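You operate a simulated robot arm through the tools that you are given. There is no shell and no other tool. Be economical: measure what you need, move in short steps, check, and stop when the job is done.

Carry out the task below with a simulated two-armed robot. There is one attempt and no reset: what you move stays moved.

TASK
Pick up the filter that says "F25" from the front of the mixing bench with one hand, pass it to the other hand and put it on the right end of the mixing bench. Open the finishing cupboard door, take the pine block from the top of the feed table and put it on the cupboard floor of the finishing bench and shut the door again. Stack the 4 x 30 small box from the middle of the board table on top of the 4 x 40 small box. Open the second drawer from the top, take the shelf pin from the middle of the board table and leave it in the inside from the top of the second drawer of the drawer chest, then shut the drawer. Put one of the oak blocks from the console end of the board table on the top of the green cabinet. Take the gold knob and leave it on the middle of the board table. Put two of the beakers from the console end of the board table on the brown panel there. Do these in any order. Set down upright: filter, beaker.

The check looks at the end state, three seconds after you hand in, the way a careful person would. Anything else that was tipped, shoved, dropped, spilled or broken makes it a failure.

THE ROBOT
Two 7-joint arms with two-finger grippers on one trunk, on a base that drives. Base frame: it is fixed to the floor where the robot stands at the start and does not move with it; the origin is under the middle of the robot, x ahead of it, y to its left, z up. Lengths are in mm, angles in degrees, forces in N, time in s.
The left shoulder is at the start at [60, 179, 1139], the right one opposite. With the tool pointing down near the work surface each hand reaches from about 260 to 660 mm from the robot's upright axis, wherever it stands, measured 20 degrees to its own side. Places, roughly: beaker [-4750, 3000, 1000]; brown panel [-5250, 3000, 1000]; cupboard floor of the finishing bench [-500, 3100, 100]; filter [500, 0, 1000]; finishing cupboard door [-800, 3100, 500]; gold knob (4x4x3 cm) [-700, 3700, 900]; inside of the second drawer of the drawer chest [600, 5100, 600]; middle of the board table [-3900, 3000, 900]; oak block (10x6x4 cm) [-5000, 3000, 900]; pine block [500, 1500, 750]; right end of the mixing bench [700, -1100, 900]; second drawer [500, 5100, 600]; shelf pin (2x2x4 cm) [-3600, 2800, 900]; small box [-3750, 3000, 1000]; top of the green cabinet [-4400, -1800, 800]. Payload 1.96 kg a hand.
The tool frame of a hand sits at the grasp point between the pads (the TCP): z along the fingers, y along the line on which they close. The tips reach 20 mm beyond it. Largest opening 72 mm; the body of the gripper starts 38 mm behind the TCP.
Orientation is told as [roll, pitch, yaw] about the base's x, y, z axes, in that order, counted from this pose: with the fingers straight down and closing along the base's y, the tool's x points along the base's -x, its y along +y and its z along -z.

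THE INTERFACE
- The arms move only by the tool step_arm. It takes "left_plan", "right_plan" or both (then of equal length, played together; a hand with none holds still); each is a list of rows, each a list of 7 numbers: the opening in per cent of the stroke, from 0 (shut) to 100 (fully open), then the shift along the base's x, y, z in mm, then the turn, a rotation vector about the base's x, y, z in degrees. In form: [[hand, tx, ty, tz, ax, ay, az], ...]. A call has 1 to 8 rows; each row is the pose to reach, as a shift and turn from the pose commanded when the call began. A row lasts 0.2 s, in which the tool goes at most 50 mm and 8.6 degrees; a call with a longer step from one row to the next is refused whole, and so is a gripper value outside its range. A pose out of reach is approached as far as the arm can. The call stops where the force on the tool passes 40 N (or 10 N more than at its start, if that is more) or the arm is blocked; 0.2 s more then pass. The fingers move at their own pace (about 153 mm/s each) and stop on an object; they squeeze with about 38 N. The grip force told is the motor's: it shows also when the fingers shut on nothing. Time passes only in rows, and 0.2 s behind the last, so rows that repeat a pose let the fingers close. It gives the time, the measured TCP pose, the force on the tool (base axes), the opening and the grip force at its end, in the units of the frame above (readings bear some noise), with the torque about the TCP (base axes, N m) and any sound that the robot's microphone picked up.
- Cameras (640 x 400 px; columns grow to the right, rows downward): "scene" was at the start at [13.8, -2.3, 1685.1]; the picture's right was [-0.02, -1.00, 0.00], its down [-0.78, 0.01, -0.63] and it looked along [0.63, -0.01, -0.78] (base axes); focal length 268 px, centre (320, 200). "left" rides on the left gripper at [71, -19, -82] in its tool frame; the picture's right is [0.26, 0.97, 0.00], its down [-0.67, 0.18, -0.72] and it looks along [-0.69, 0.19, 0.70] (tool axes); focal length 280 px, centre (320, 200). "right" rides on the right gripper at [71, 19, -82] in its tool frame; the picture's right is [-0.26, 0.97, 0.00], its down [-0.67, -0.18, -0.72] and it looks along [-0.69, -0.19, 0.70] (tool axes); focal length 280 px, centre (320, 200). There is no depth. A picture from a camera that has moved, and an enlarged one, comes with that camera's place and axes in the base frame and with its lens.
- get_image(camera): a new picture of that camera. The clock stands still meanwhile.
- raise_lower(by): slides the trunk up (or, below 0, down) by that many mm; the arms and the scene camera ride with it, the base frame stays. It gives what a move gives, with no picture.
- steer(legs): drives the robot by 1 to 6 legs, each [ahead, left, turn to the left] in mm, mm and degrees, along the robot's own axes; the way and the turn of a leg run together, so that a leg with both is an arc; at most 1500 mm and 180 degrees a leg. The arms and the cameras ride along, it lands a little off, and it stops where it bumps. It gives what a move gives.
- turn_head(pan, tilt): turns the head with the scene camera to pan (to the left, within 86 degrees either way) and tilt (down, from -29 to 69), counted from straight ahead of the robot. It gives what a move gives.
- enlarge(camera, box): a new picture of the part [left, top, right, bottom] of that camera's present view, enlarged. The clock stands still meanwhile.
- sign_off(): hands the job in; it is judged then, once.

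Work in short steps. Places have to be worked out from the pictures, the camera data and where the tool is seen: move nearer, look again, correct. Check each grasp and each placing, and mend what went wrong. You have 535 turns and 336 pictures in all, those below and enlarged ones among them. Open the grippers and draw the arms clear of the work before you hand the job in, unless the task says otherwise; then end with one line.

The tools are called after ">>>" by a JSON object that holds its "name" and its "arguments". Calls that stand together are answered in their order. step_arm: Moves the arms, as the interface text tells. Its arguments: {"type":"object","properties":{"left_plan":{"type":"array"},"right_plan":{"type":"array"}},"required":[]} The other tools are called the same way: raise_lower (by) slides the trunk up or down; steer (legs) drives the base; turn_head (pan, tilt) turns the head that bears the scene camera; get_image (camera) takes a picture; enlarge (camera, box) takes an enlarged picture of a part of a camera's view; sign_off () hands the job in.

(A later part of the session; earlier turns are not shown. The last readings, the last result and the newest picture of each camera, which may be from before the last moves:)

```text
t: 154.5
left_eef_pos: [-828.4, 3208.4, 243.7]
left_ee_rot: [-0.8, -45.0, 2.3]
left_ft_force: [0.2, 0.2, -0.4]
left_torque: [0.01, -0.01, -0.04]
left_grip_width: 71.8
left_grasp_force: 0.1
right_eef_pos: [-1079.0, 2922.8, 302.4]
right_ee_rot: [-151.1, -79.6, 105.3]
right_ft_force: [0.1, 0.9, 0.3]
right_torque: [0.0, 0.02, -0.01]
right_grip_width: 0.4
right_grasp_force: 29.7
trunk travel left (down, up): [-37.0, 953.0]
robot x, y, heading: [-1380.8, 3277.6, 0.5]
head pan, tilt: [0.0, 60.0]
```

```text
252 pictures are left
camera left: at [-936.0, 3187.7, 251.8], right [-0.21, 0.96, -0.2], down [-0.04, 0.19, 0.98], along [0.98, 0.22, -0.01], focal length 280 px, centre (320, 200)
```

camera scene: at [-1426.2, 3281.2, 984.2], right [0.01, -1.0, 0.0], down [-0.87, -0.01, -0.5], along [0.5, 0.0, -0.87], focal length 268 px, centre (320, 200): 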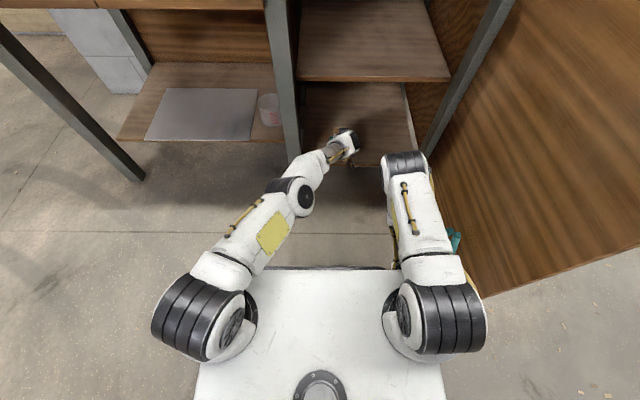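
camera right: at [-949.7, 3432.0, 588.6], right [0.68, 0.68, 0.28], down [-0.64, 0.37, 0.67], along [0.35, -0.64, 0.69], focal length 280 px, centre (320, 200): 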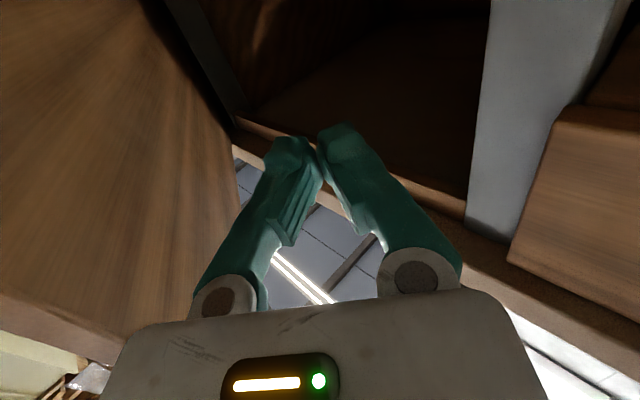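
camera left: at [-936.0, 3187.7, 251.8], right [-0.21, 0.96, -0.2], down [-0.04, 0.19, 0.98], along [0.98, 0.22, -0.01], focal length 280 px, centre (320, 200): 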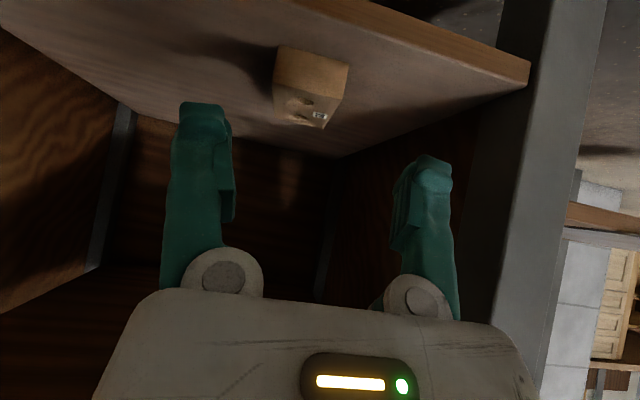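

The block lies flat inside. Now closing the door: I back straight out, raise the trunk, then go around to the door's outer side.

>>> {"name": "steer", "arguments": {"legs": [[-300, 0, 0]]}}

>>> {"name": "raise_lower", "arguments": {"by": 400}}

>>> {"name": "turn_head", "arguments": {"pan": -20, "tilt": 50}}

>>> {"name": "get_image", "arguments": {"camera": "scene"}}

```text
t: 156.5
left_eef_pos: [-1128.1, 3205.2, 241.4]
left_ee_rot: [-0.7, -45.0, 2.2]
left_ft_force: [0.0, 0.0, 0.3]
left_torque: [-0.02, -0.04, 0.01]
left_grip_width: 72.2
left_grasp_force: 0.1
right_eef_pos: [-1379.4, 2920.3, 301.2]
right_ee_rot: [-150.5, -79.7, 104.9]
right_ft_force: [0.1, 0.2, 0.2]
right_torque: [-0.04, 0.0, 0.02]
right_grip_width: 0.2
right_grasp_force: 29.6
trunk travel left (down, up): [-37.0, 953.0]
robot x, y, heading: [-1678.2, 3282.6, 0.5]
head pan, tilt: [0.0, 60.0]
```

```text
t: 160.3
left_eef_pos: [-1127.3, 3205.6, 642.0]
left_ee_rot: [-0.8, -44.9, 2.0]
left_ft_force: [0.7, -0.2, 0.1]
left_torque: [0.02, 0.0, -0.01]
left_grip_width: 71.7
left_grasp_force: 0.1
right_eef_pos: [-1378.1, 2921.1, 701.3]
right_ee_rot: [-150.8, -79.6, 105.0]
right_ft_force: [-0.3, -0.6, 0.4]
right_torque: [-0.01, -0.01, 0.0]
right_grip_width: 0.0
right_grasp_force: 29.8
trunk travel left (down, up): [-437.0, 553.0]
robot x, y, heading: [-1677.7, 3282.2, 0.4]
head pan, tilt: [0.0, 60.0]
```

```text
t: 161.2
left_eef_pos: [-1128.2, 3205.4, 642.1]
left_ee_rot: [-0.7, -45.0, 2.1]
left_ft_force: [-0.7, -0.3, 0.3]
left_torque: [0.01, -0.02, 0.01]
left_grip_width: 71.8
left_grasp_force: 0.2
right_eef_pos: [-1376.9, 2919.8, 700.0]
right_ee_rot: [-150.9, -79.6, 105.0]
right_ft_force: [0.9, -0.2, 1.1]
right_torque: [0.05, -0.02, 0.03]
right_grip_width: 0.2
right_grasp_force: 30.0
trunk travel left (down, up): [-437.0, 553.0]
robot x, y, heading: [-1677.3, 3277.7, 0.4]
head pan, tilt: [-20.0, 50.0]
```

```text
251 pictures are left
camera scene: at [-1668.0, 3252.3, 1338.6], right [-0.33, -0.94, 0.0], down [-0.72, 0.26, -0.64], along [0.61, -0.21, -0.77], focal length 268 px, centre (320, 200)
```

scene: 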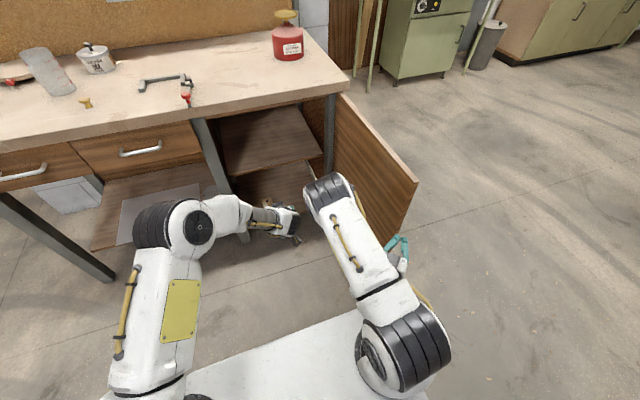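

Door edge is at about (-1269, 2832). I rotate the right hand to point forward-left so its fingertips will push the outer face.

>>> {"name": "step_arm", "arguments": {"right_plan": [[0, -5, -5, 0, 0, 0, 8], [0, -10, -10, -5, 0, 0, 16], [0, -15, -15, -10, 0, 0, 24], [0, -20, -20, -15, 0, 0, 32], [0, -25, -25, -20, 0, 0, 40], [0, -25, -30, -25, 0, 0, 48], [0, -25, -35, -30, 0, 0, 56], [0, -25, -40, -40, 0, 0, 64]]}}

>>> {"name": "get_image", "arguments": {"camera": "right"}}

>>> {"name": "get_image", "arguments": {"camera": "scene"}}

```text
t: 162.4
left_eef_pos: [-1128.7, 3205.4, 642.5]
left_ee_rot: [-0.8, -45.1, 2.3]
left_ft_force: [0.1, 0.1, 0.2]
left_torque: [-0.03, 0.0, 0.0]
left_grip_width: 71.9
left_grasp_force: 0.1
right_eef_pos: [-1369.1, 2908.5, 709.2]
right_ee_rot: [168.7, -68.2, -179.0]
right_ft_force: [0.4, 0.3, 0.1]
right_torque: [-0.01, -0.03, 0.0]
right_grip_width: 0.1
right_grasp_force: 29.3
trunk travel left (down, up): [-437.0, 553.0]
robot x, y, heading: [-1677.4, 3280.3, 0.3]
head pan, tilt: [-20.0, 50.0]
stopped in row 6 (right hand): the arm was blocked; the commanded pose is now the measured one
```

```text
250 pictures are left
camera right: at [-1414.4, 2941.9, 616.6], right [0.06, 0.95, 0.31], down [-0.93, -0.06, 0.35], along [0.35, -0.31, 0.88], focal length 280 px, centre (320, 200)
```

right: 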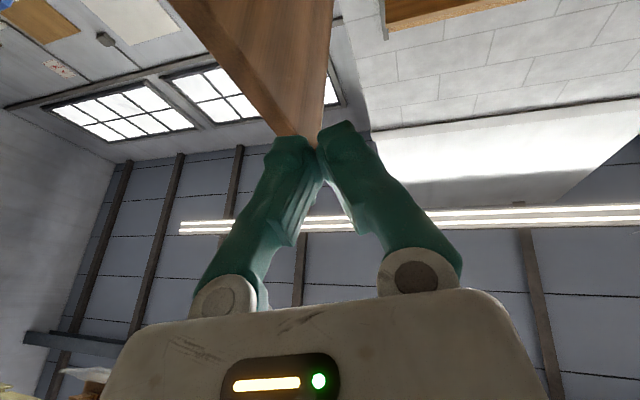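

```text
249 pictures are left
camera scene: at [-1668.3, 3252.2, 1338.7], right [-0.33, -0.94, 0.0], down [-0.72, 0.26, -0.64], along [0.61, -0.21, -0.77], focal length 268 px, centre (320, 200)
```

scene: 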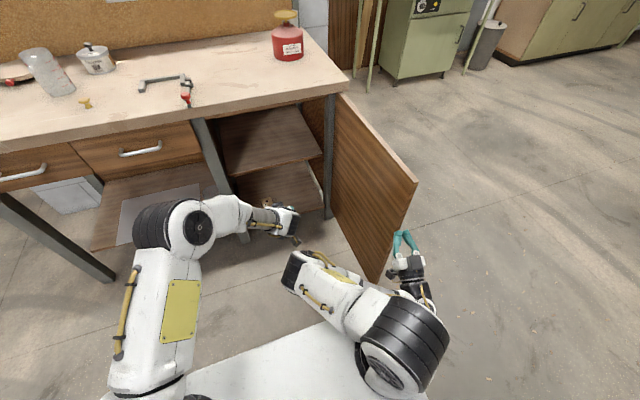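

The arm was too folded. I shift the base right so the hand is outside the door, then extend the arm forward along its outer side.

>>> {"name": "steer", "arguments": {"legs": [[0, -190, 0]]}}

>>> {"name": "step_arm", "arguments": {"right_plan": [[0, 20, 0, -5, 0, 3, 2], [0, 40, 0, -10, 0, 6, 4], [0, 65, 0, -15, 0, 9, 6], [0, 90, 0, -20, 0, 12, 8], [0, 115, 0, -25, 0, 16, 10], [0, 140, 0, -30, 0, 20, 12], [0, 160, 0, -35, 0, 21, 14], [0, 175, 0, -35, 0, 21, 16]]}}

>>> {"name": "get_image", "arguments": {"camera": "scene"}}

```text
t: 164.0
left_eef_pos: [-1125.2, 3014.9, 642.7]
left_ee_rot: [-0.5, -45.0, 2.0]
left_ft_force: [0.2, -0.4, -0.1]
left_torque: [0.0, 0.0, 0.05]
left_grip_width: 71.9
left_grasp_force: 0.0
right_eef_pos: [-1366.8, 2716.8, 710.3]
right_ee_rot: [168.5, -68.3, -178.8]
right_ft_force: [-1.3, 0.3, -0.1]
right_torque: [0.0, 0.0, 0.01]
right_grip_width: 0.0
right_grasp_force: 29.4
trunk travel left (down, up): [-437.0, 553.0]
robot x, y, heading: [-1677.5, 3091.5, 0.6]
head pan, tilt: [-20.0, 50.0]
```

```text
t: 165.8
left_eef_pos: [-1126.5, 3015.7, 640.9]
left_ee_rot: [-0.7, -45.0, 2.1]
left_ft_force: [0.2, 0.0, 0.0]
left_torque: [0.01, 0.03, 0.0]
left_grip_width: 72.1
left_grasp_force: 0.1
right_eef_pos: [-1190.8, 2718.2, 675.5]
right_ee_rot: [96.3, -86.6, -90.8]
right_ft_force: [0.4, 0.1, 1.2]
right_torque: [0.0, -0.02, -0.01]
right_grip_width: 0.0
right_grasp_force: 29.6
trunk travel left (down, up): [-437.0, 553.0]
robot x, y, heading: [-1674.8, 3088.5, 0.4]
head pan, tilt: [-20.0, 50.0]
```

```text
248 pictures are left
camera scene: at [-1666.3, 3061.8, 1338.6], right [-0.33, -0.94, 0.0], down [-0.72, 0.26, -0.64], along [0.61, -0.21, -0.77], focal length 268 px, centre (320, 200)
```

scene: 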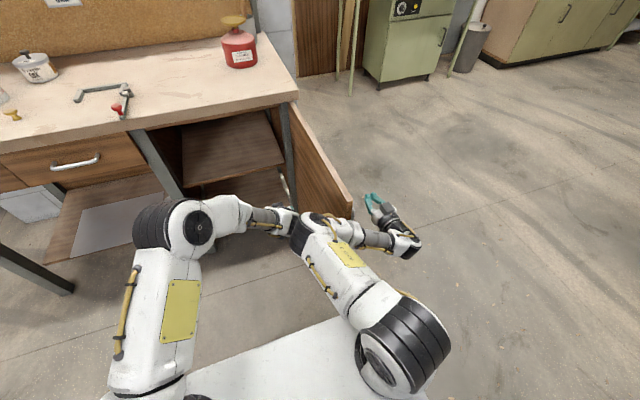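

The right hand is outside the door. First I withdraw the left hand from the door's swing area, then strafe left to swing it shut.

>>> {"name": "step_arm", "arguments": {"left_plan": [[100, -25, 25, 0, 0, 0, 0], [100, -50, 50, 0, 0, 0, 0], [100, -80, 80, 0, 0, 0, 0], [100, -110, 110, 0, 0, 0, 0], [100, -140, 140, 0, 0, 0, 0], [100, -165, 175, 0, 0, 0, 0], [100, -180, 210, 0, 0, 0, 0], [100, -190, 245, 0, 0, 0, 0]]}}

>>> {"name": "steer", "arguments": {"legs": [[0, 200, 0]]}}

>>> {"name": "get_image", "arguments": {"camera": "scene"}}

```text
t: 167.6
left_eef_pos: [-1290.1, 3258.0, 625.0]
left_ee_rot: [-0.8, -44.9, 2.1]
left_ft_force: [0.6, -0.5, -0.6]
left_torque: [0.02, -0.01, 0.03]
left_grip_width: 71.9
left_grasp_force: 0.0
left hand out of reach, approached as far as the arm can: row 7, 8
right_eef_pos: [-1191.8, 2718.0, 676.1]
right_ee_rot: [96.5, -86.6, -91.1]
right_ft_force: [-0.3, 0.2, -0.1]
right_torque: [0.01, 0.0, -0.01]
right_grip_width: 0.2
right_grasp_force: 29.2
trunk travel left (down, up): [-437.0, 553.0]
robot x, y, heading: [-1677.9, 3087.1, 0.5]
head pan, tilt: [-20.0, 50.0]
```

```text
t: 169.2
left_eef_pos: [-1292.0, 3458.7, 624.0]
left_ee_rot: [-0.7, -44.8, 2.1]
left_ft_force: [-0.2, -0.3, -0.6]
left_torque: [0.0, -0.01, 0.0]
left_grip_width: 72.1
left_grasp_force: 0.1
right_eef_pos: [-1194.3, 2918.7, 675.8]
right_ee_rot: [96.5, -86.6, -91.3]
right_ft_force: [0.2, 0.2, 0.9]
right_torque: [-0.04, 0.03, 0.03]
right_grip_width: 0.3
right_grasp_force: 29.8
trunk travel left (down, up): [-437.0, 553.0]
robot x, y, heading: [-1677.5, 3285.6, 0.5]
head pan, tilt: [-20.0, 50.0]
```

```text
247 pictures are left
camera scene: at [-1668.1, 3264.1, 1338.6], right [-0.33, -0.94, 0.0], down [-0.72, 0.26, -0.64], along [0.61, -0.22, -0.77], focal length 268 px, centre (320, 200)
```

scene: 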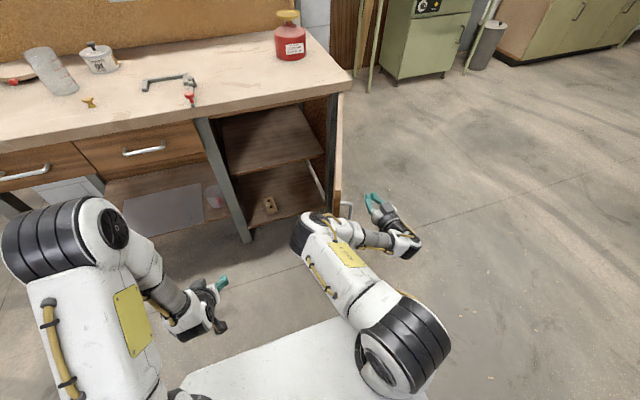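

The door is closing. I keep strafing left.

>>> {"name": "steer", "arguments": {"legs": [[0, 220, 0]]}}

>>> {"name": "get_image", "arguments": {"camera": "scene"}}

```text
t: 170.9
left_eef_pos: [-1293.5, 3683.1, 624.8]
left_ee_rot: [-0.7, -44.8, 2.3]
left_ft_force: [0.3, -0.4, 0.2]
left_torque: [-0.04, 0.02, -0.04]
left_grip_width: 71.8
left_grasp_force: 0.2
right_eef_pos: [-1195.1, 3141.2, 675.7]
right_ee_rot: [96.5, -86.7, -91.2]
right_ft_force: [-0.8, -0.2, 0.9]
right_torque: [0.02, 0.0, 0.0]
right_grip_width: 0.1
right_grasp_force: 29.6
trunk travel left (down, up): [-437.0, 553.0]
robot x, y, heading: [-1680.5, 3515.5, 0.2]
head pan, tilt: [-20.0, 50.0]
```

```text
246 pictures are left
camera scene: at [-1669.8, 3486.6, 1338.6], right [-0.33, -0.94, 0.0], down [-0.72, 0.26, -0.64], along [0.61, -0.22, -0.77], focal length 268 px, centre (320, 200)
```

scene: 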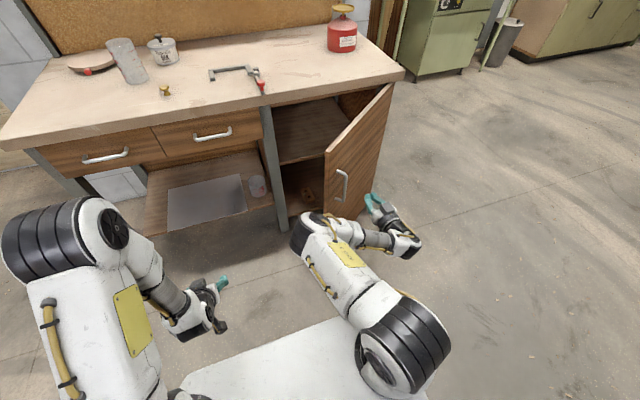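

Door at ~45°. Now I push it forward, keeping clear of the handle (y≈3200).

>>> {"name": "steer", "arguments": {"legs": [[200, 60, 0], [130, 0, 0]]}}

>>> {"name": "get_image", "arguments": {"camera": "scene"}}

```text
t: 173.4
left_eef_pos: [-962.4, 3742.1, 624.3]
left_ee_rot: [-0.8, -45.0, 1.8]
left_ft_force: [0.2, -0.1, -0.5]
left_torque: [-0.03, -0.01, 0.02]
left_grip_width: 72.0
left_grasp_force: 0.1
right_eef_pos: [-866.6, 3201.8, 674.3]
right_ee_rot: [95.6, -86.7, -90.4]
right_ft_force: [0.1, -0.4, -0.3]
right_torque: [0.04, 0.0, -0.05]
right_grip_width: 0.0
right_grasp_force: 29.1
trunk travel left (down, up): [-437.0, 553.0]
robot x, y, heading: [-1350.2, 3578.1, 0.4]
head pan, tilt: [-20.0, 50.0]
```

```text
245 pictures are left
camera scene: at [-1339.3, 3547.5, 1338.6], right [-0.34, -0.94, 0.0], down [-0.72, 0.26, -0.64], along [0.6, -0.22, -0.77], focal length 268 px, centre (320, 200)
```

scene: 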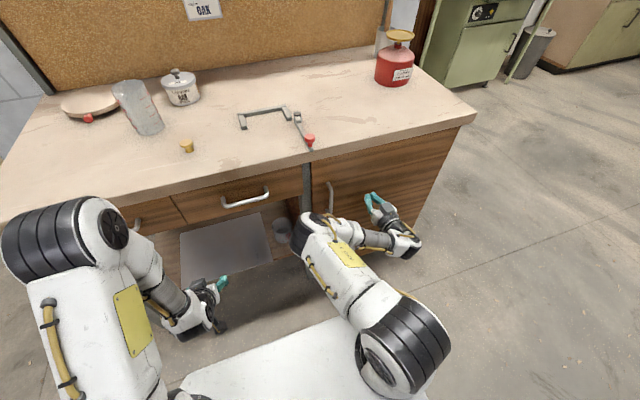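

The door looks shut already. I press on it with the fingertips to make sure.

>>> {"name": "step_arm", "arguments": {"right_plan": [[0, 20, 0, 0, 0, 0, 0], [0, 35, 0, 0, 0, 0, 0], [0, 50, 0, 0, 0, 0, 0], [0, 60, 0, 0, 0, 0, 0], [0, 70, 0, 0, 0, 0, 0], [0, 80, 0, 0, 0, 0, 0]]}}

>>> {"name": "enlarge", "arguments": {"camera": "scene", "box": [280, 120, 480, 250]}}

```text
t: 174.6
left_eef_pos: [-964.9, 3741.1, 625.4]
left_ee_rot: [-0.8, -45.1, 1.7]
left_ft_force: [0.1, 0.2, 0.2]
left_torque: [0.01, 0.01, 0.01]
left_grip_width: 71.7
left_grasp_force: 0.0
right_eef_pos: [-807.5, 3199.8, 673.8]
right_ee_rot: [90.5, -86.6, -85.9]
right_ft_force: [-19.5, 3.1, 6.6]
right_torque: [-0.02, -0.13, -0.04]
right_grip_width: 0.0
right_grasp_force: 30.0
trunk travel left (down, up): [-437.0, 553.0]
robot x, y, heading: [-1350.5, 3576.2, 0.2]
head pan, tilt: [-20.0, 50.0]
stopped in row 5 (right hand): the force on the tool passed its limit at 53 N (the readings are from after the stop); the commanded pose is now the measured one
```

```text
3.08 times, centred on (380, 185) of scene
camera zoom: at [-1345.2, 3549.5, 1338.9], right [-0.34, -0.94, 0.0], down [-0.72, 0.26, -0.65], along [0.61, -0.22, -0.76], focal length 823 px, centre (135, 246)
```

zoom: 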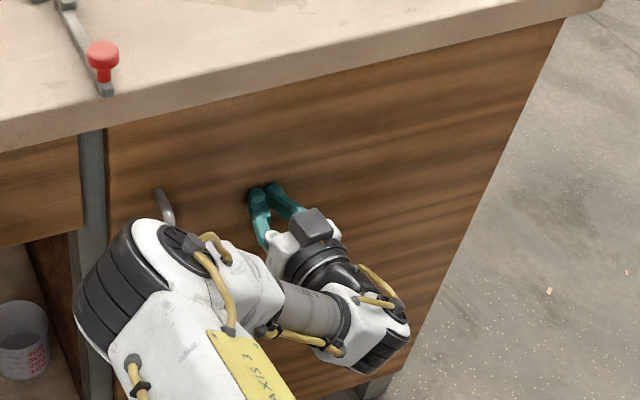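

Door is shut. Next the gold knob at about (-710, 3682) on this bench. I back off, raise the trunk and return both hands to pointing down.

>>> {"name": "steer", "arguments": {"legs": [[-180, 0, 0]]}}

>>> {"name": "raise_lower", "arguments": {"by": 370}}

>>> {"name": "step_arm", "arguments": {"left_plan": [[100, 0, 0, 0, 0, 8, 0], [100, 0, 0, 10, 0, 16, 0], [100, 0, 0, 20, 0, 24, 0], [100, 0, 0, 30, 0, 32, 0], [100, 0, 0, 40, 0, 40, 0], [100, 0, 0, 50, 0, 45, 0], [100, 0, 0, 60, 0, 45, 0], [100, 0, 0, 60, 0, 45, 0]], "right_plan": [[0, 0, 0, 0, 0, 8.4, 0], [0, -10, 0, 0, 0, 16.8, 0], [0, -20, 0, 0, 0, 25.2, 0], [0, -30, 0, 0, 0, 33.6, 0], [0, -40, 0, 0, 0, 42, 0], [0, -50, 0, 0, 0, 50.4, 0], [0, -60, 0, 0, 0, 58.8, 0], [0, -70, 0, 0, 0, 67.2, 0]]}}

>>> {"name": "get_image", "arguments": {"camera": "right"}}

>>> {"name": "get_image", "arguments": {"camera": "left"}}

```text
t: 176.1
left_eef_pos: [-1143.9, 3741.8, 625.3]
left_ee_rot: [-0.8, -45.0, 1.8]
left_ft_force: [-0.2, -0.1, -0.3]
left_torque: [0.0, -0.01, -0.02]
left_grip_width: 71.9
left_grasp_force: 0.0
right_eef_pos: [-983.7, 3199.4, 672.4]
right_ee_rot: [89.1, -86.3, -84.4]
right_ft_force: [-0.4, 0.8, -0.1]
right_torque: [0.0, 0.01, -0.02]
right_grip_width: 0.0
right_grasp_force: 29.5
trunk travel left (down, up): [-437.0, 553.0]
robot x, y, heading: [-1532.4, 3576.6, 0.3]
head pan, tilt: [-20.0, 50.0]
```

```text
t: 179.7
left_eef_pos: [-1143.6, 3741.6, 995.7]
left_ee_rot: [-0.7, -44.9, 1.8]
left_ft_force: [-0.1, 0.4, 0.2]
left_torque: [0.0, 0.0, 0.01]
left_grip_width: 72.2
left_grasp_force: 0.1
right_eef_pos: [-983.3, 3201.2, 1041.4]
right_ee_rot: [88.4, -86.3, -83.5]
right_ft_force: [0.4, 0.3, -0.5]
right_torque: [-0.01, -0.01, -0.03]
right_grip_width: 0.1
right_grasp_force: 29.8
trunk travel left (down, up): [-807.0, 183.0]
robot x, y, heading: [-1531.3, 3572.6, -0.0]
head pan, tilt: [-20.0, 50.0]
```

```text
t: 181.5
left_eef_pos: [-1144.1, 3741.0, 1054.6]
left_ee_rot: [0.6, 0.1, 1.3]
left_ft_force: [0.3, -1.0, -0.7]
left_torque: [-0.05, 0.0, -0.06]
left_grip_width: 72.1
left_grasp_force: 0.1
right_eef_pos: [-1053.3, 3200.8, 1041.6]
right_ee_rot: [6.3, -22.2, -3.8]
right_ft_force: [-0.5, -0.9, -0.2]
right_torque: [-0.01, 0.01, -0.01]
right_grip_width: 0.2
right_grasp_force: 29.6
trunk travel left (down, up): [-807.0, 183.0]
robot x, y, heading: [-1530.3, 3575.0, 0.2]
head pan, tilt: [-20.0, 50.0]
```

```text
243 pictures are left
camera right: at [-1149.7, 3216.7, 1092.9], right [0.27, 0.94, 0.2], down [0.34, -0.28, 0.9], along [0.9, -0.17, -0.4], focal length 280 px, centre (320, 200)
```

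right: 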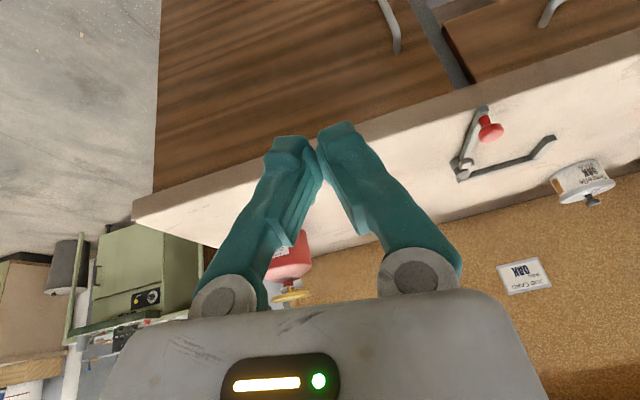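

```text
242 pictures are left
camera left: at [-1213.3, 3721.3, 1137.7], right [-0.28, 0.96, 0.01], down [0.67, 0.19, 0.72], along [0.68, 0.21, -0.7], focal length 280 px, centre (320, 200)
```

left: 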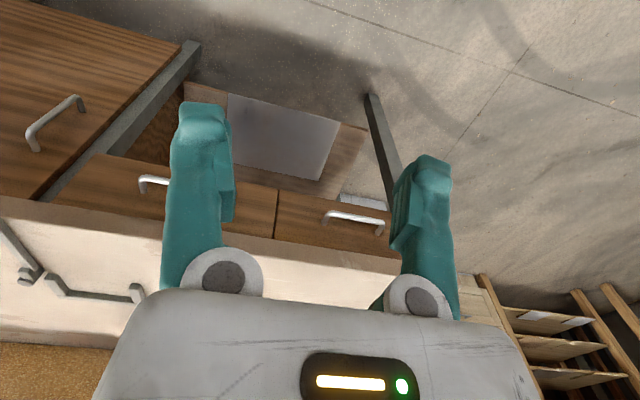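

I finish leveling the right hand and pull it in, then drive to the bench for the knob.

>>> {"name": "step_arm", "arguments": {"right_plan": [[50, -20, 10, 10, -2, 7, 1], [50, -50, 20, 20, -4, 14, 2], [50, -80, 30, 40, -6, 22, 4], [50, -110, 40, 60, -6, 22, 4]]}}

>>> {"name": "steer", "arguments": {"legs": [[340, -20, 0]]}}

>>> {"name": "get_image", "arguments": {"camera": "left"}}

```text
t: 182.5
left_eef_pos: [-1145.0, 3741.0, 1055.8]
left_ee_rot: [0.6, 0.0, 1.3]
left_ft_force: [-0.2, -0.4, 0.9]
left_torque: [-0.04, 0.03, -0.02]
left_grip_width: 72.3
left_grasp_force: 0.1
right_eef_pos: [-1165.9, 3239.0, 1102.4]
right_ee_rot: [-0.2, -0.5, 1.6]
right_ft_force: [-0.5, 0.5, 0.4]
right_torque: [-0.01, -0.02, -0.03]
right_grip_width: 36.2
right_grasp_force: 0.0
trunk travel left (down, up): [-807.0, 183.0]
robot x, y, heading: [-1529.4, 3574.0, 0.2]
head pan, tilt: [-20.0, 50.0]
```

```text
t: 184.7
left_eef_pos: [-803.5, 3721.1, 1054.7]
left_ee_rot: [0.6, 0.0, 1.1]
left_ft_force: [-0.2, 0.1, -0.8]
left_torque: [-0.01, 0.0, 0.02]
left_grip_width: 72.0
left_grasp_force: 0.1
right_eef_pos: [-823.8, 3218.4, 1101.4]
right_ee_rot: [-0.3, -0.5, 1.4]
right_ft_force: [0.9, -0.4, -0.4]
right_torque: [-0.01, 0.02, 0.01]
right_grip_width: 36.1
right_grasp_force: 0.1
trunk travel left (down, up): [-807.0, 183.0]
robot x, y, heading: [-1193.7, 3556.6, 0.1]
head pan, tilt: [-20.0, 50.0]
```

```text
241 pictures are left
camera left: at [-872.8, 3700.8, 1137.9], right [-0.28, 0.96, 0.01], down [0.67, 0.19, 0.72], along [0.69, 0.21, -0.7], focal length 280 px, centre (320, 200)
```

left: 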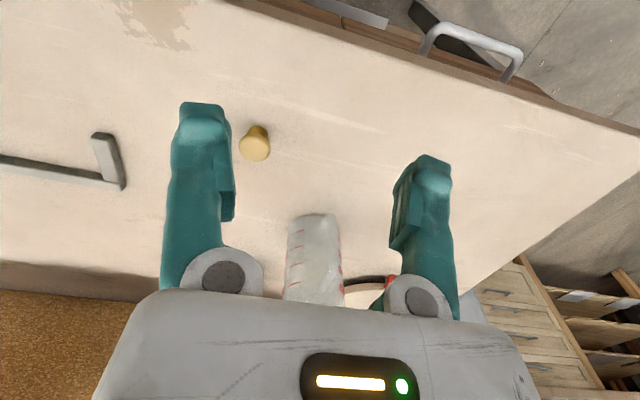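

Knob at about (-706, 3685). I move above it and look again.

>>> {"name": "step_arm", "arguments": {"left_plan": [[100, 25, -10, -15, 0, 0, 0], [100, 50, -20, -35, 0, 0, 0], [100, 75, -30, -55, 0, 0, 0], [100, 97, -36, -75, 0, 0, 0], [100, 97, -36, -90, 0, 0, 0], [100, 97, -36, -90, 0, 0, 0]]}}

>>> {"name": "get_image", "arguments": {"camera": "left"}}

```text
t: 186.1
left_eef_pos: [-704.7, 3683.9, 964.5]
left_ee_rot: [0.6, 0.0, 1.3]
left_ft_force: [-0.2, 0.3, -0.7]
left_torque: [0.01, 0.0, -0.01]
left_grip_width: 71.9
left_grasp_force: 0.0
right_eef_pos: [-822.5, 3219.5, 1100.1]
right_ee_rot: [-0.3, -0.4, 1.3]
right_ft_force: [0.6, 0.2, -0.5]
right_torque: [0.03, -0.02, 0.0]
right_grip_width: 36.1
right_grasp_force: 0.0
trunk travel left (down, up): [-807.0, 183.0]
robot x, y, heading: [-1190.8, 3559.0, 0.3]
head pan, tilt: [-20.0, 50.0]
```

```text
240 pictures are left
camera left: at [-774.5, 3664.2, 1048.0], right [-0.28, 0.96, 0.01], down [0.67, 0.19, 0.72], along [0.69, 0.21, -0.7], focal length 280 px, centre (320, 200)
```

left: 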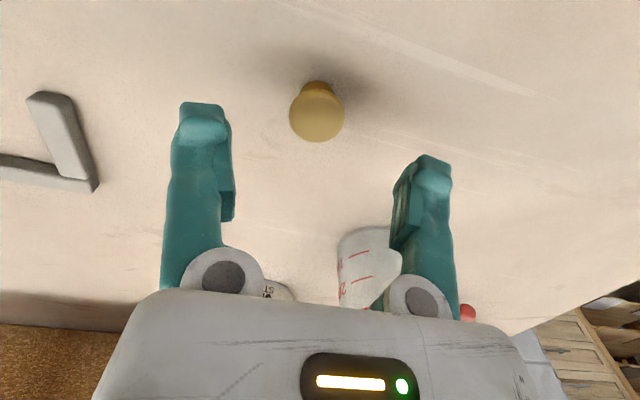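

Knob top at (-699, 3686, 909), bench at ≈879. I descend to TCP z≈903 and close.

>>> {"name": "step_arm", "arguments": {"left_plan": [[100, 5, 2, -20, 0, 0, 0], [100, 5, 2, -40, 0, 0, 0], [100, 5, 2, -54, 0, 0, 0], [100, 5, 2, -61, 0, 0, 0], [0, 5, 2, -61, 0, 0, 0], [0, 5, 2, -61, 0, 0, 0], [0, 5, 2, -61, 0, 0, 0]]}}

>>> {"name": "get_image", "arguments": {"camera": "left"}}

```text
t: 187.7
left_eef_pos: [-700.1, 3685.7, 903.8]
left_ee_rot: [0.5, 0.0, 1.3]
left_ft_force: [0.4, -0.7, 0.7]
left_torque: [-0.01, 0.01, 0.0]
left_grip_width: 22.2
left_grasp_force: 37.8
right_eef_pos: [-822.5, 3219.0, 1101.6]
right_ee_rot: [-0.2, -0.5, 1.4]
right_ft_force: [-0.7, -0.5, 0.4]
right_torque: [0.02, 0.01, -0.01]
right_grip_width: 36.2
right_grasp_force: 0.0
trunk travel left (down, up): [-807.0, 183.0]
robot x, y, heading: [-1192.8, 3552.3, 0.2]
head pan, tilt: [-20.0, 50.0]
```

```text
239 pictures are left
camera left: at [-770.4, 3666.5, 986.1], right [-0.28, 0.96, 0.01], down [0.67, 0.19, 0.72], along [0.69, 0.21, -0.7], focal length 280 px, centre (320, 200)
```

left: 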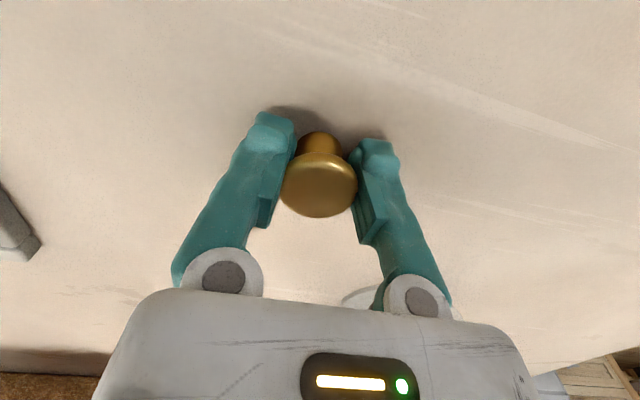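

Gripped. I lift it.

>>> {"name": "step_arm", "arguments": {"left_plan": [[0, 0, 0, 20, 0, 0, 0], [0, 0, 0, 50, 0, 0, 0], [0, 0, 0, 90, 0, 0, 0], [0, -40, 0, 120, 0, 0, 0], [0, -80, 0, 150, 0, 0, 0]]}}

>>> {"name": "get_image", "arguments": {"camera": "left"}}

```text
t: 188.9
left_eef_pos: [-782.1, 3686.2, 1053.9]
left_ee_rot: [0.6, 0.1, 1.3]
left_ft_force: [0.1, -0.6, -1.0]
left_torque: [-0.02, -0.02, 0.03]
left_grip_width: 22.1
left_grasp_force: 38.5
right_eef_pos: [-825.5, 3219.2, 1101.7]
right_ee_rot: [-0.2, -0.6, 1.5]
right_ft_force: [-0.3, -0.2, 0.7]
right_torque: [0.01, -0.03, 0.01]
right_grip_width: 36.2
right_grasp_force: 0.1
trunk travel left (down, up): [-807.0, 183.0]
robot x, y, heading: [-1187.4, 3555.1, -0.0]
head pan, tilt: [-20.0, 50.0]
```

```text
238 pictures are left
camera left: at [-852.4, 3666.2, 1136.6], right [-0.28, 0.96, 0.01], down [0.67, 0.19, 0.72], along [0.69, 0.21, -0.7], focal length 280 px, centre (320, 200)
```

left: 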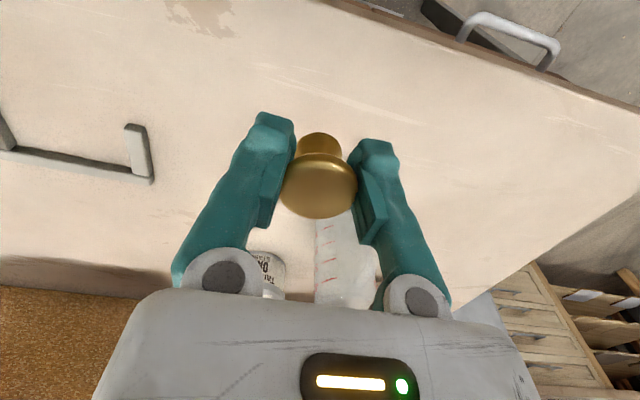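

Knob held. I back away, turn around and look toward the board table.

>>> {"name": "steer", "arguments": {"legs": [[-400, 0, 0], [0, 0, 170]]}}

>>> {"name": "turn_head", "arguments": {"pan": 0, "tilt": 15}}

>>> {"name": "get_image", "arguments": {"camera": "scene"}}

```text
t: 198.3
left_eef_pos: [-2014.7, 3493.5, 1052.6]
left_ee_rot: [0.6, 0.0, 171.5]
left_ft_force: [0.0, -0.6, -1.1]
left_torque: [0.03, 0.01, -0.03]
left_grip_width: 22.6
left_grasp_force: 37.9
right_eef_pos: [-1894.5, 3948.3, 1100.5]
right_ee_rot: [-0.1, -0.6, 171.8]
right_ft_force: [0.1, 0.5, 0.7]
right_torque: [-0.02, -0.02, 0.03]
right_grip_width: 35.8
right_grasp_force: 0.0
trunk travel left (down, up): [-807.0, 183.0]
robot x, y, heading: [-1589.4, 3553.8, 170.3]
head pan, tilt: [-20.0, 50.0]
```

```text
t: 199.3
left_eef_pos: [-2013.5, 3493.5, 1053.4]
left_ee_rot: [0.6, 0.0, 171.4]
left_ft_force: [0.3, -0.5, -0.8]
left_torque: [0.01, 0.0, 0.0]
left_grip_width: 22.6
left_grasp_force: 37.9
right_eef_pos: [-1893.8, 3948.6, 1101.7]
right_ee_rot: [-0.3, -0.5, 171.7]
right_ft_force: [-1.0, 0.7, 0.7]
right_torque: [-0.04, 0.03, 0.02]
right_grip_width: 35.8
right_grasp_force: 0.1
trunk travel left (down, up): [-807.0, 183.0]
robot x, y, heading: [-1589.6, 3554.1, 170.3]
head pan, tilt: [0.0, 15.0]
```

```text
237 pictures are left
camera scene: at [-1622.9, 3559.6, 1762.3], right [0.17, 0.99, 0.0], down [0.26, -0.04, -0.97], along [-0.95, 0.16, -0.26], focal length 268 px, centre (320, 200)
```

scene: 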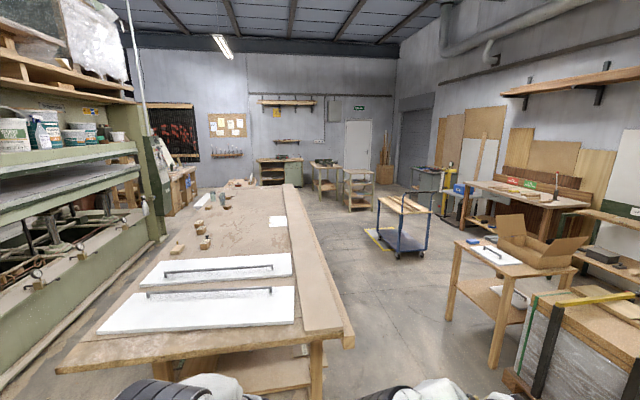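

The board table runs from x≈-2570 to -5800, y≈2730–3810; a machine stands at y≈1550, so I approach along the south aisle. I drive there.

>>> {"name": "steer", "arguments": {"legs": [[0, 1250, 0], [1000, 0, 10]]}}

>>> {"name": "get_image", "arguments": {"camera": "scene"}}

```text
t: 210.5
left_eef_pos: [-3196.3, 2239.7, 1053.6]
left_ee_rot: [0.8, 0.0, -177.7]
left_ft_force: [0.8, 0.0, -0.9]
left_torque: [0.01, 0.01, 0.0]
left_grip_width: 22.5
left_grasp_force: 38.2
right_eef_pos: [-3164.4, 2708.5, 1102.4]
right_ee_rot: [-0.2, -0.5, -177.2]
right_ft_force: [1.1, 0.0, -0.3]
right_torque: [-0.01, -0.02, 0.0]
right_grip_width: 35.9
right_grasp_force: 0.0
trunk travel left (down, up): [-807.0, 183.0]
robot x, y, heading: [-2790.5, 2378.6, -178.8]
head pan, tilt: [0.0, 15.0]
```

```text
236 pictures are left
camera scene: at [-2824.8, 2378.6, 1762.3], right [-0.02, 1.0, 0.0], down [0.26, 0.01, -0.97], along [-0.97, -0.02, -0.26], focal length 268 px, centre (320, 200)
```

scene: 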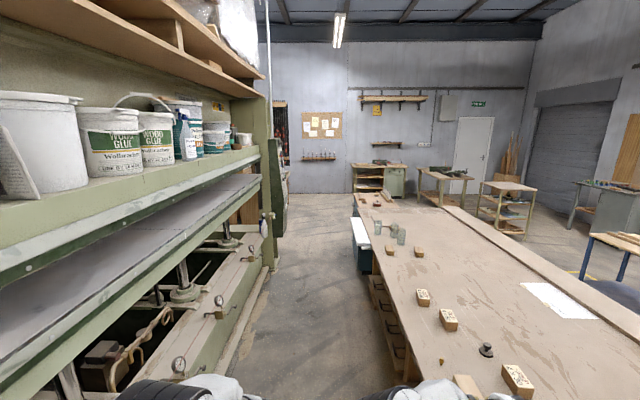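

Clear aisle. I see the boxes, shelf pin (≈-3677, 2836), blocks and beakers. I drive on and turn to face the table.

>>> {"name": "steer", "arguments": {"legs": [[1000, 0, 0], [0, 0, -91]]}}

>>> {"name": "turn_head", "arguments": {"pan": 0, "tilt": 45}}

>>> {"name": "get_image", "arguments": {"camera": "scene"}}

```text
t: 219.5
left_eef_pos: [-3920.5, 2765.2, 1052.0]
left_ee_rot: [0.6, 0.0, 91.8]
left_ft_force: [-0.2, -0.2, -0.4]
left_torque: [0.0, -0.04, 0.03]
left_grip_width: 22.0
left_grasp_force: 37.9
right_eef_pos: [-3452.8, 2728.0, 1101.7]
right_ee_rot: [-0.1, -0.5, 92.2]
right_ft_force: [0.5, 0.5, 0.3]
right_torque: [-0.01, 0.0, 0.0]
right_grip_width: 36.2
right_grasp_force: 0.1
trunk travel left (down, up): [-807.0, 183.0]
robot x, y, heading: [-3784.4, 2355.2, 90.6]
head pan, tilt: [0.0, 15.0]
```

```text
t: 220.4
left_eef_pos: [-3921.9, 2766.0, 1051.9]
left_ee_rot: [0.7, 0.1, 91.8]
left_ft_force: [-0.8, -0.9, -0.3]
left_torque: [0.01, 0.01, -0.02]
left_grip_width: 22.0
left_grasp_force: 37.6
right_eef_pos: [-3452.4, 2726.9, 1101.5]
right_ee_rot: [-0.1, -0.5, 92.1]
right_ft_force: [0.8, -0.2, -0.9]
right_torque: [0.02, -0.01, -0.01]
right_grip_width: 36.0
right_grasp_force: 0.1
trunk travel left (down, up): [-807.0, 183.0]
robot x, y, heading: [-3784.3, 2357.3, 90.5]
head pan, tilt: [0.0, 45.0]
```

```text
235 pictures are left
camera scene: at [-3787.0, 2377.0, 1715.6], right [1.0, 0.01, 0.0], down [0.01, -0.71, -0.71], along [-0.01, 0.71, -0.71], focal length 268 px, centre (320, 200)
```

scene: 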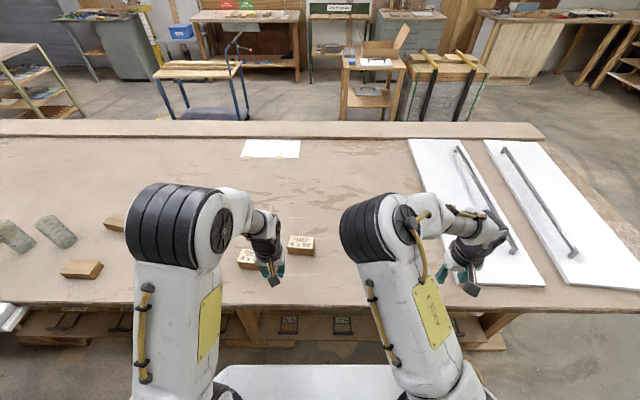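

I use both wrist cameras to see the table items between and under the arms.

>>> {"name": "get_image", "arguments": {"camera": "left"}}

>>> {"name": "get_image", "arguments": {"camera": "right"}}

>>> {"name": "enlarge", "arguments": {"camera": "scene", "box": [220, 210, 360, 300]}}

```text
234 pictures are left
camera left: at [-3897.9, 2696.6, 1135.8], right [-0.96, -0.29, 0.01], down [-0.2, 0.67, 0.72], along [-0.22, 0.68, -0.7], focal length 280 px, centre (320, 200)
```

left: 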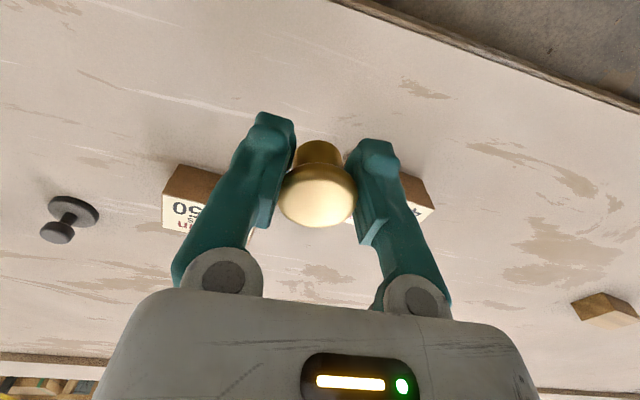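

```text
233 pictures are left
camera right: at [-3470.0, 2655.6, 1183.0], right [-0.97, 0.23, 0.0], down [0.16, 0.67, 0.72], along [0.16, 0.7, -0.69], focal length 280 px, centre (320, 200)
```

right: 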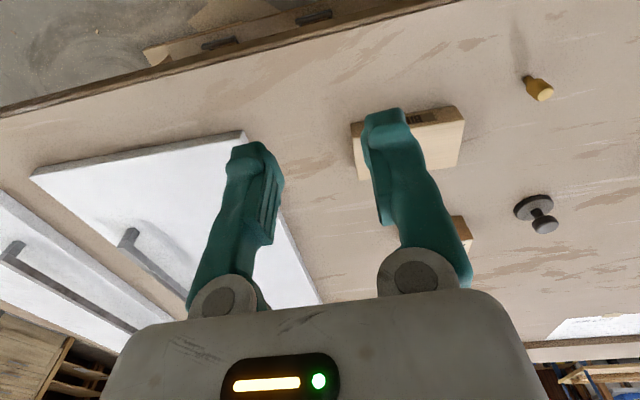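

```text
4.44 times, centred on (290, 255) of scene
camera zoom: at [-3787.0, 2377.0, 1715.6], right [1.0, 0.01, 0.0], down [0.01, -0.71, -0.71], along [-0.01, 0.71, -0.71], focal length 1189 px, centre (453, -44)
```

zoom: 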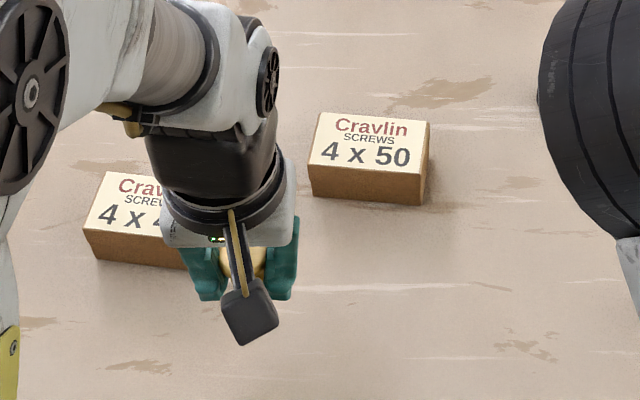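

I'll set the gold knob at a free spot near (-3790, 2860). I move the left hand above it first.

>>> {"name": "step_arm", "arguments": {"left_plan": [[0, 30, 20, 0, 0, 0, 0], [0, 60, 40, 0, 0, 0, 0], [0, 90, 65, 0, 0, 0, 0], [0, 115, 85, -20, 0, 0, 0], [0, 131, 95, -50, 0, 0, 0], [0, 131, 95, -80, 0, 0, 0], [0, 131, 95, -80, 0, 0, 0]]}}

>>> {"name": "get_image", "arguments": {"camera": "left"}}

>>> {"name": "get_image", "arguments": {"camera": "scene"}}

```text
t: 222.1
left_eef_pos: [-3789.8, 2860.1, 972.2]
left_ee_rot: [0.6, -0.1, 91.8]
left_ft_force: [0.0, 0.1, -1.4]
left_torque: [-0.01, 0.02, 0.02]
left_grip_width: 22.0
left_grasp_force: 38.0
right_eef_pos: [-3452.3, 2726.4, 1100.7]
right_ee_rot: [-0.3, -0.7, 92.1]
right_ft_force: [-0.4, 0.1, 0.0]
right_torque: [-0.01, -0.01, -0.04]
right_grip_width: 35.9
right_grasp_force: 0.0
trunk travel left (down, up): [-807.0, 183.0]
robot x, y, heading: [-3782.7, 2358.0, 90.6]
head pan, tilt: [0.0, 45.0]
```

```text
231 pictures are left
camera left: at [-3766.9, 2791.7, 1055.4], right [-0.96, -0.29, 0.01], down [-0.2, 0.67, 0.72], along [-0.22, 0.68, -0.7], focal length 280 px, centre (320, 200)
```

left: 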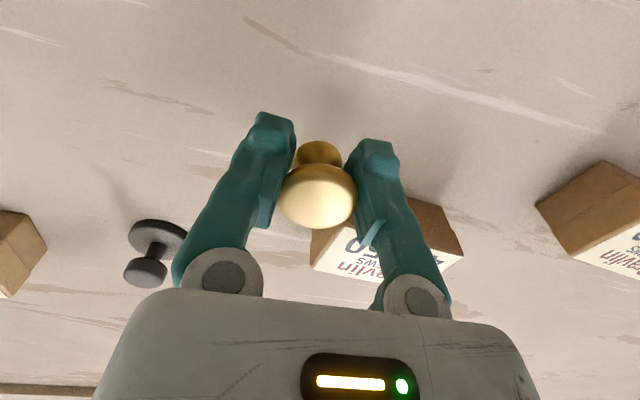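

```text
230 pictures are left
camera scene: at [-3786.7, 2376.7, 1715.5], right [1.0, 0.01, 0.0], down [0.01, -0.71, -0.71], along [-0.01, 0.71, -0.71], focal length 268 px, centre (320, 200)
```

scene: 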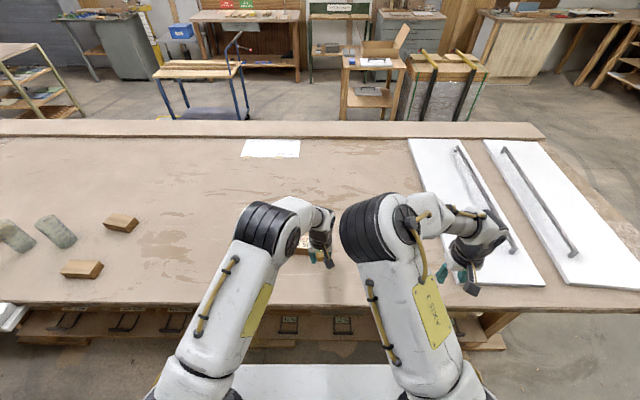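

Clear below. I lower, then creep to contact.

>>> {"name": "step_arm", "arguments": {"left_plan": [[0, 0, 0, -20, 0, 0, 0], [0, 0, 0, -40, 0, 0, 0], [0, 0, 0, -52, 0, 0, 0], [0, 0, 0, -56, 0, 0, 0], [0, 0, 0, -59, 0, 0, 0], [0, 0, 0, -62, 0, 0, 0], [0, 0, 0, -64, 0, 0, 0], [0, 0, 0, -66, 0, 0, 0]]}}

>>> {"name": "get_image", "arguments": {"camera": "left"}}

```text
t: 222.8
left_eef_pos: [-3788.1, 2862.5, 929.1]
left_ee_rot: [0.4, -0.5, 91.8]
left_ft_force: [-2.4, -9.9, 28.3]
left_torque: [-0.42, -0.43, -0.22]
left_grip_width: 21.8
left_grasp_force: 38.7
right_eef_pos: [-3453.7, 2724.6, 1102.4]
right_ee_rot: [-0.2, -0.6, 92.2]
right_ft_force: [0.3, -0.3, -0.4]
right_torque: [-0.04, -0.01, 0.02]
right_grip_width: 36.2
right_grasp_force: 0.0
trunk travel left (down, up): [-807.0, 183.0]
robot x, y, heading: [-3787.2, 2359.2, 90.8]
head pan, tilt: [0.0, 45.0]
stopped in row 3 (left hand): the force on the tool passed its limit at 42 N (the readings are from after the stop); the commanded pose is now the measured one
```

```text
229 pictures are left
camera left: at [-3766.1, 2792.4, 1011.9], right [-0.96, -0.29, 0.0], down [-0.2, 0.66, 0.72], along [-0.21, 0.69, -0.69], focal length 280 px, centre (320, 200)
```

left: 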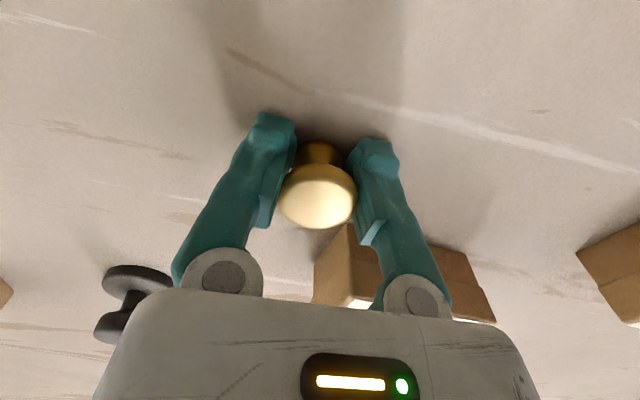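

Contact at TCP 929, so the table is at z≈904. I release and rise.

>>> {"name": "step_arm", "arguments": {"left_plan": [[100, 0, 0, 0, 0, 0, 0], [100, 0, 0, 0, 0, 0, 0], [100, 0, 0, 5, 0, 0, 0], [100, 0, 0, 30, 0, 0, 0], [100, 0, 0, 70, 0, 0, 0], [100, 0, -20, 110, 0, 0, 0]]}}

>>> {"name": "get_image", "arguments": {"camera": "left"}}

```text
t: 224.2
left_eef_pos: [-3788.5, 2841.3, 1038.2]
left_ee_rot: [0.5, -0.4, 91.8]
left_ft_force: [-1.1, -0.9, 0.5]
left_torque: [0.02, -0.03, 0.01]
left_grip_width: 72.1
left_grasp_force: 0.0
right_eef_pos: [-3452.8, 2726.0, 1101.8]
right_ee_rot: [-0.2, -0.6, 92.1]
right_ft_force: [-0.2, 0.0, 0.7]
right_torque: [0.02, 0.02, -0.01]
right_grip_width: 35.8
right_grasp_force: 0.1
trunk travel left (down, up): [-807.0, 183.0]
robot x, y, heading: [-3785.4, 2352.5, 90.6]
head pan, tilt: [0.0, 45.0]
```

```text
228 pictures are left
camera left: at [-3766.1, 2772.5, 1120.3], right [-0.96, -0.29, 0.01], down [-0.2, 0.66, 0.72], along [-0.21, 0.69, -0.69], focal length 280 px, centre (320, 200)
```

left: 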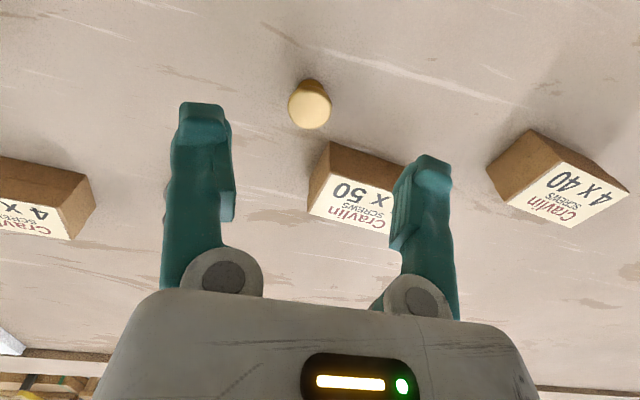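

The gold knob stands upright. Next the 4x30 box (right, near -3575, 3040) goes on the 4x40 box (≈-4035, 2880). I pull the left hand back and drive forward 70.

>>> {"name": "step_arm", "arguments": {"left_plan": [[100, -30, -20, 10, 0, 0, 0], [100, -70, -45, 20, 0, 0, 0], [100, -110, -70, 25, 0, 0, 0], [100, -150, -95, 25, 0, 0, 0], [100, -190, -110, 25, 0, 0, 0]]}}

>>> {"name": "steer", "arguments": {"legs": [[70, 0, 0]]}}

>>> {"name": "step_arm", "arguments": {"right_plan": [[100, -15, 25, 0, 0, 0, 0], [100, -30, 50, 0, 0, 0, 0], [100, -45, 75, 0, 0, 0, 0], [100, -60, 100, 0, 0, 0, 0]]}}

>>> {"name": "get_image", "arguments": {"camera": "right"}}

>>> {"name": "get_image", "arguments": {"camera": "scene"}}

```text
t: 225.4
left_eef_pos: [-3979.4, 2733.5, 1060.8]
left_ee_rot: [0.4, -0.3, 91.8]
left_ft_force: [-0.1, 0.2, -0.8]
left_torque: [0.0, -0.04, -0.01]
left_grip_width: 72.2
left_grasp_force: 0.0
right_eef_pos: [-3453.1, 2727.5, 1101.7]
right_ee_rot: [-0.3, -0.5, 92.1]
right_ft_force: [-0.8, -0.3, -0.6]
right_torque: [0.0, 0.01, 0.01]
right_grip_width: 35.9
right_grasp_force: 0.1
trunk travel left (down, up): [-807.0, 183.0]
robot x, y, heading: [-3786.5, 2355.5, 90.6]
head pan, tilt: [0.0, 45.0]
```

```text
t: 226.5
left_eef_pos: [-3979.8, 2800.5, 1062.7]
left_ee_rot: [0.5, -0.4, 91.7]
left_ft_force: [0.1, -0.8, -0.5]
left_torque: [0.0, 0.04, -0.02]
left_grip_width: 72.2
left_grasp_force: 0.0
right_eef_pos: [-3452.7, 2796.7, 1101.6]
right_ee_rot: [-0.2, -0.4, 92.1]
right_ft_force: [0.2, 0.6, -0.3]
right_torque: [-0.03, 0.03, -0.03]
right_grip_width: 36.0
right_grasp_force: 0.1
trunk travel left (down, up): [-807.0, 183.0]
robot x, y, heading: [-3786.1, 2425.1, 90.9]
head pan, tilt: [0.0, 45.0]
```

```text
t: 227.5
left_eef_pos: [-3981.3, 2802.1, 1062.7]
left_ee_rot: [0.4, -0.3, 91.8]
left_ft_force: [0.0, 0.1, -0.2]
left_torque: [0.02, -0.01, 0.03]
left_grip_width: 72.1
left_grasp_force: 0.2
right_eef_pos: [-3514.3, 2897.8, 1101.7]
right_ee_rot: [-0.2, -0.6, 92.1]
right_ft_force: [0.3, 0.3, -0.5]
right_torque: [0.01, 0.04, 0.0]
right_grip_width: 71.9
right_grasp_force: 0.1
trunk travel left (down, up): [-807.0, 183.0]
robot x, y, heading: [-3789.4, 2425.9, 90.6]
head pan, tilt: [0.0, 45.0]
```

```text
227 pictures are left
camera right: at [-3531.4, 2825.1, 1182.5], right [-0.97, 0.23, 0.0], down [0.16, 0.67, 0.72], along [0.16, 0.7, -0.69], focal length 280 px, centre (320, 200)
```

right: 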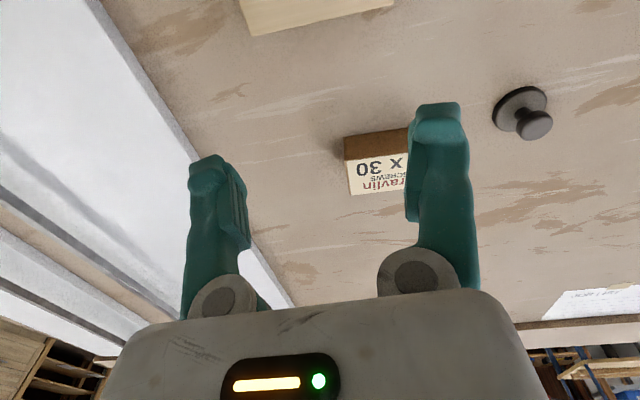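

```text
226 pictures are left
camera scene: at [-3788.5, 2446.2, 1715.5], right [1.0, 0.01, 0.0], down [0.01, -0.71, -0.71], along [-0.01, 0.71, -0.71], focal length 268 px, centre (320, 200)
```

scene: 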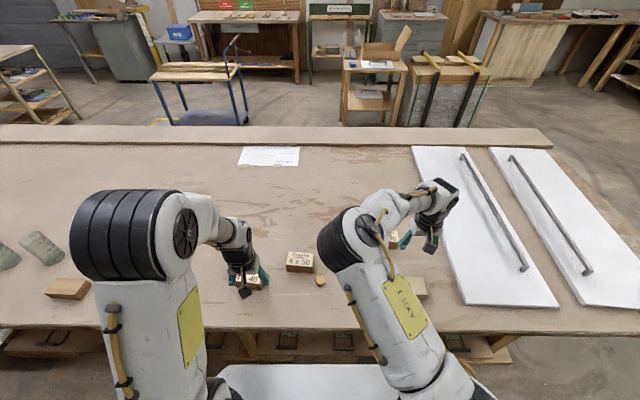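

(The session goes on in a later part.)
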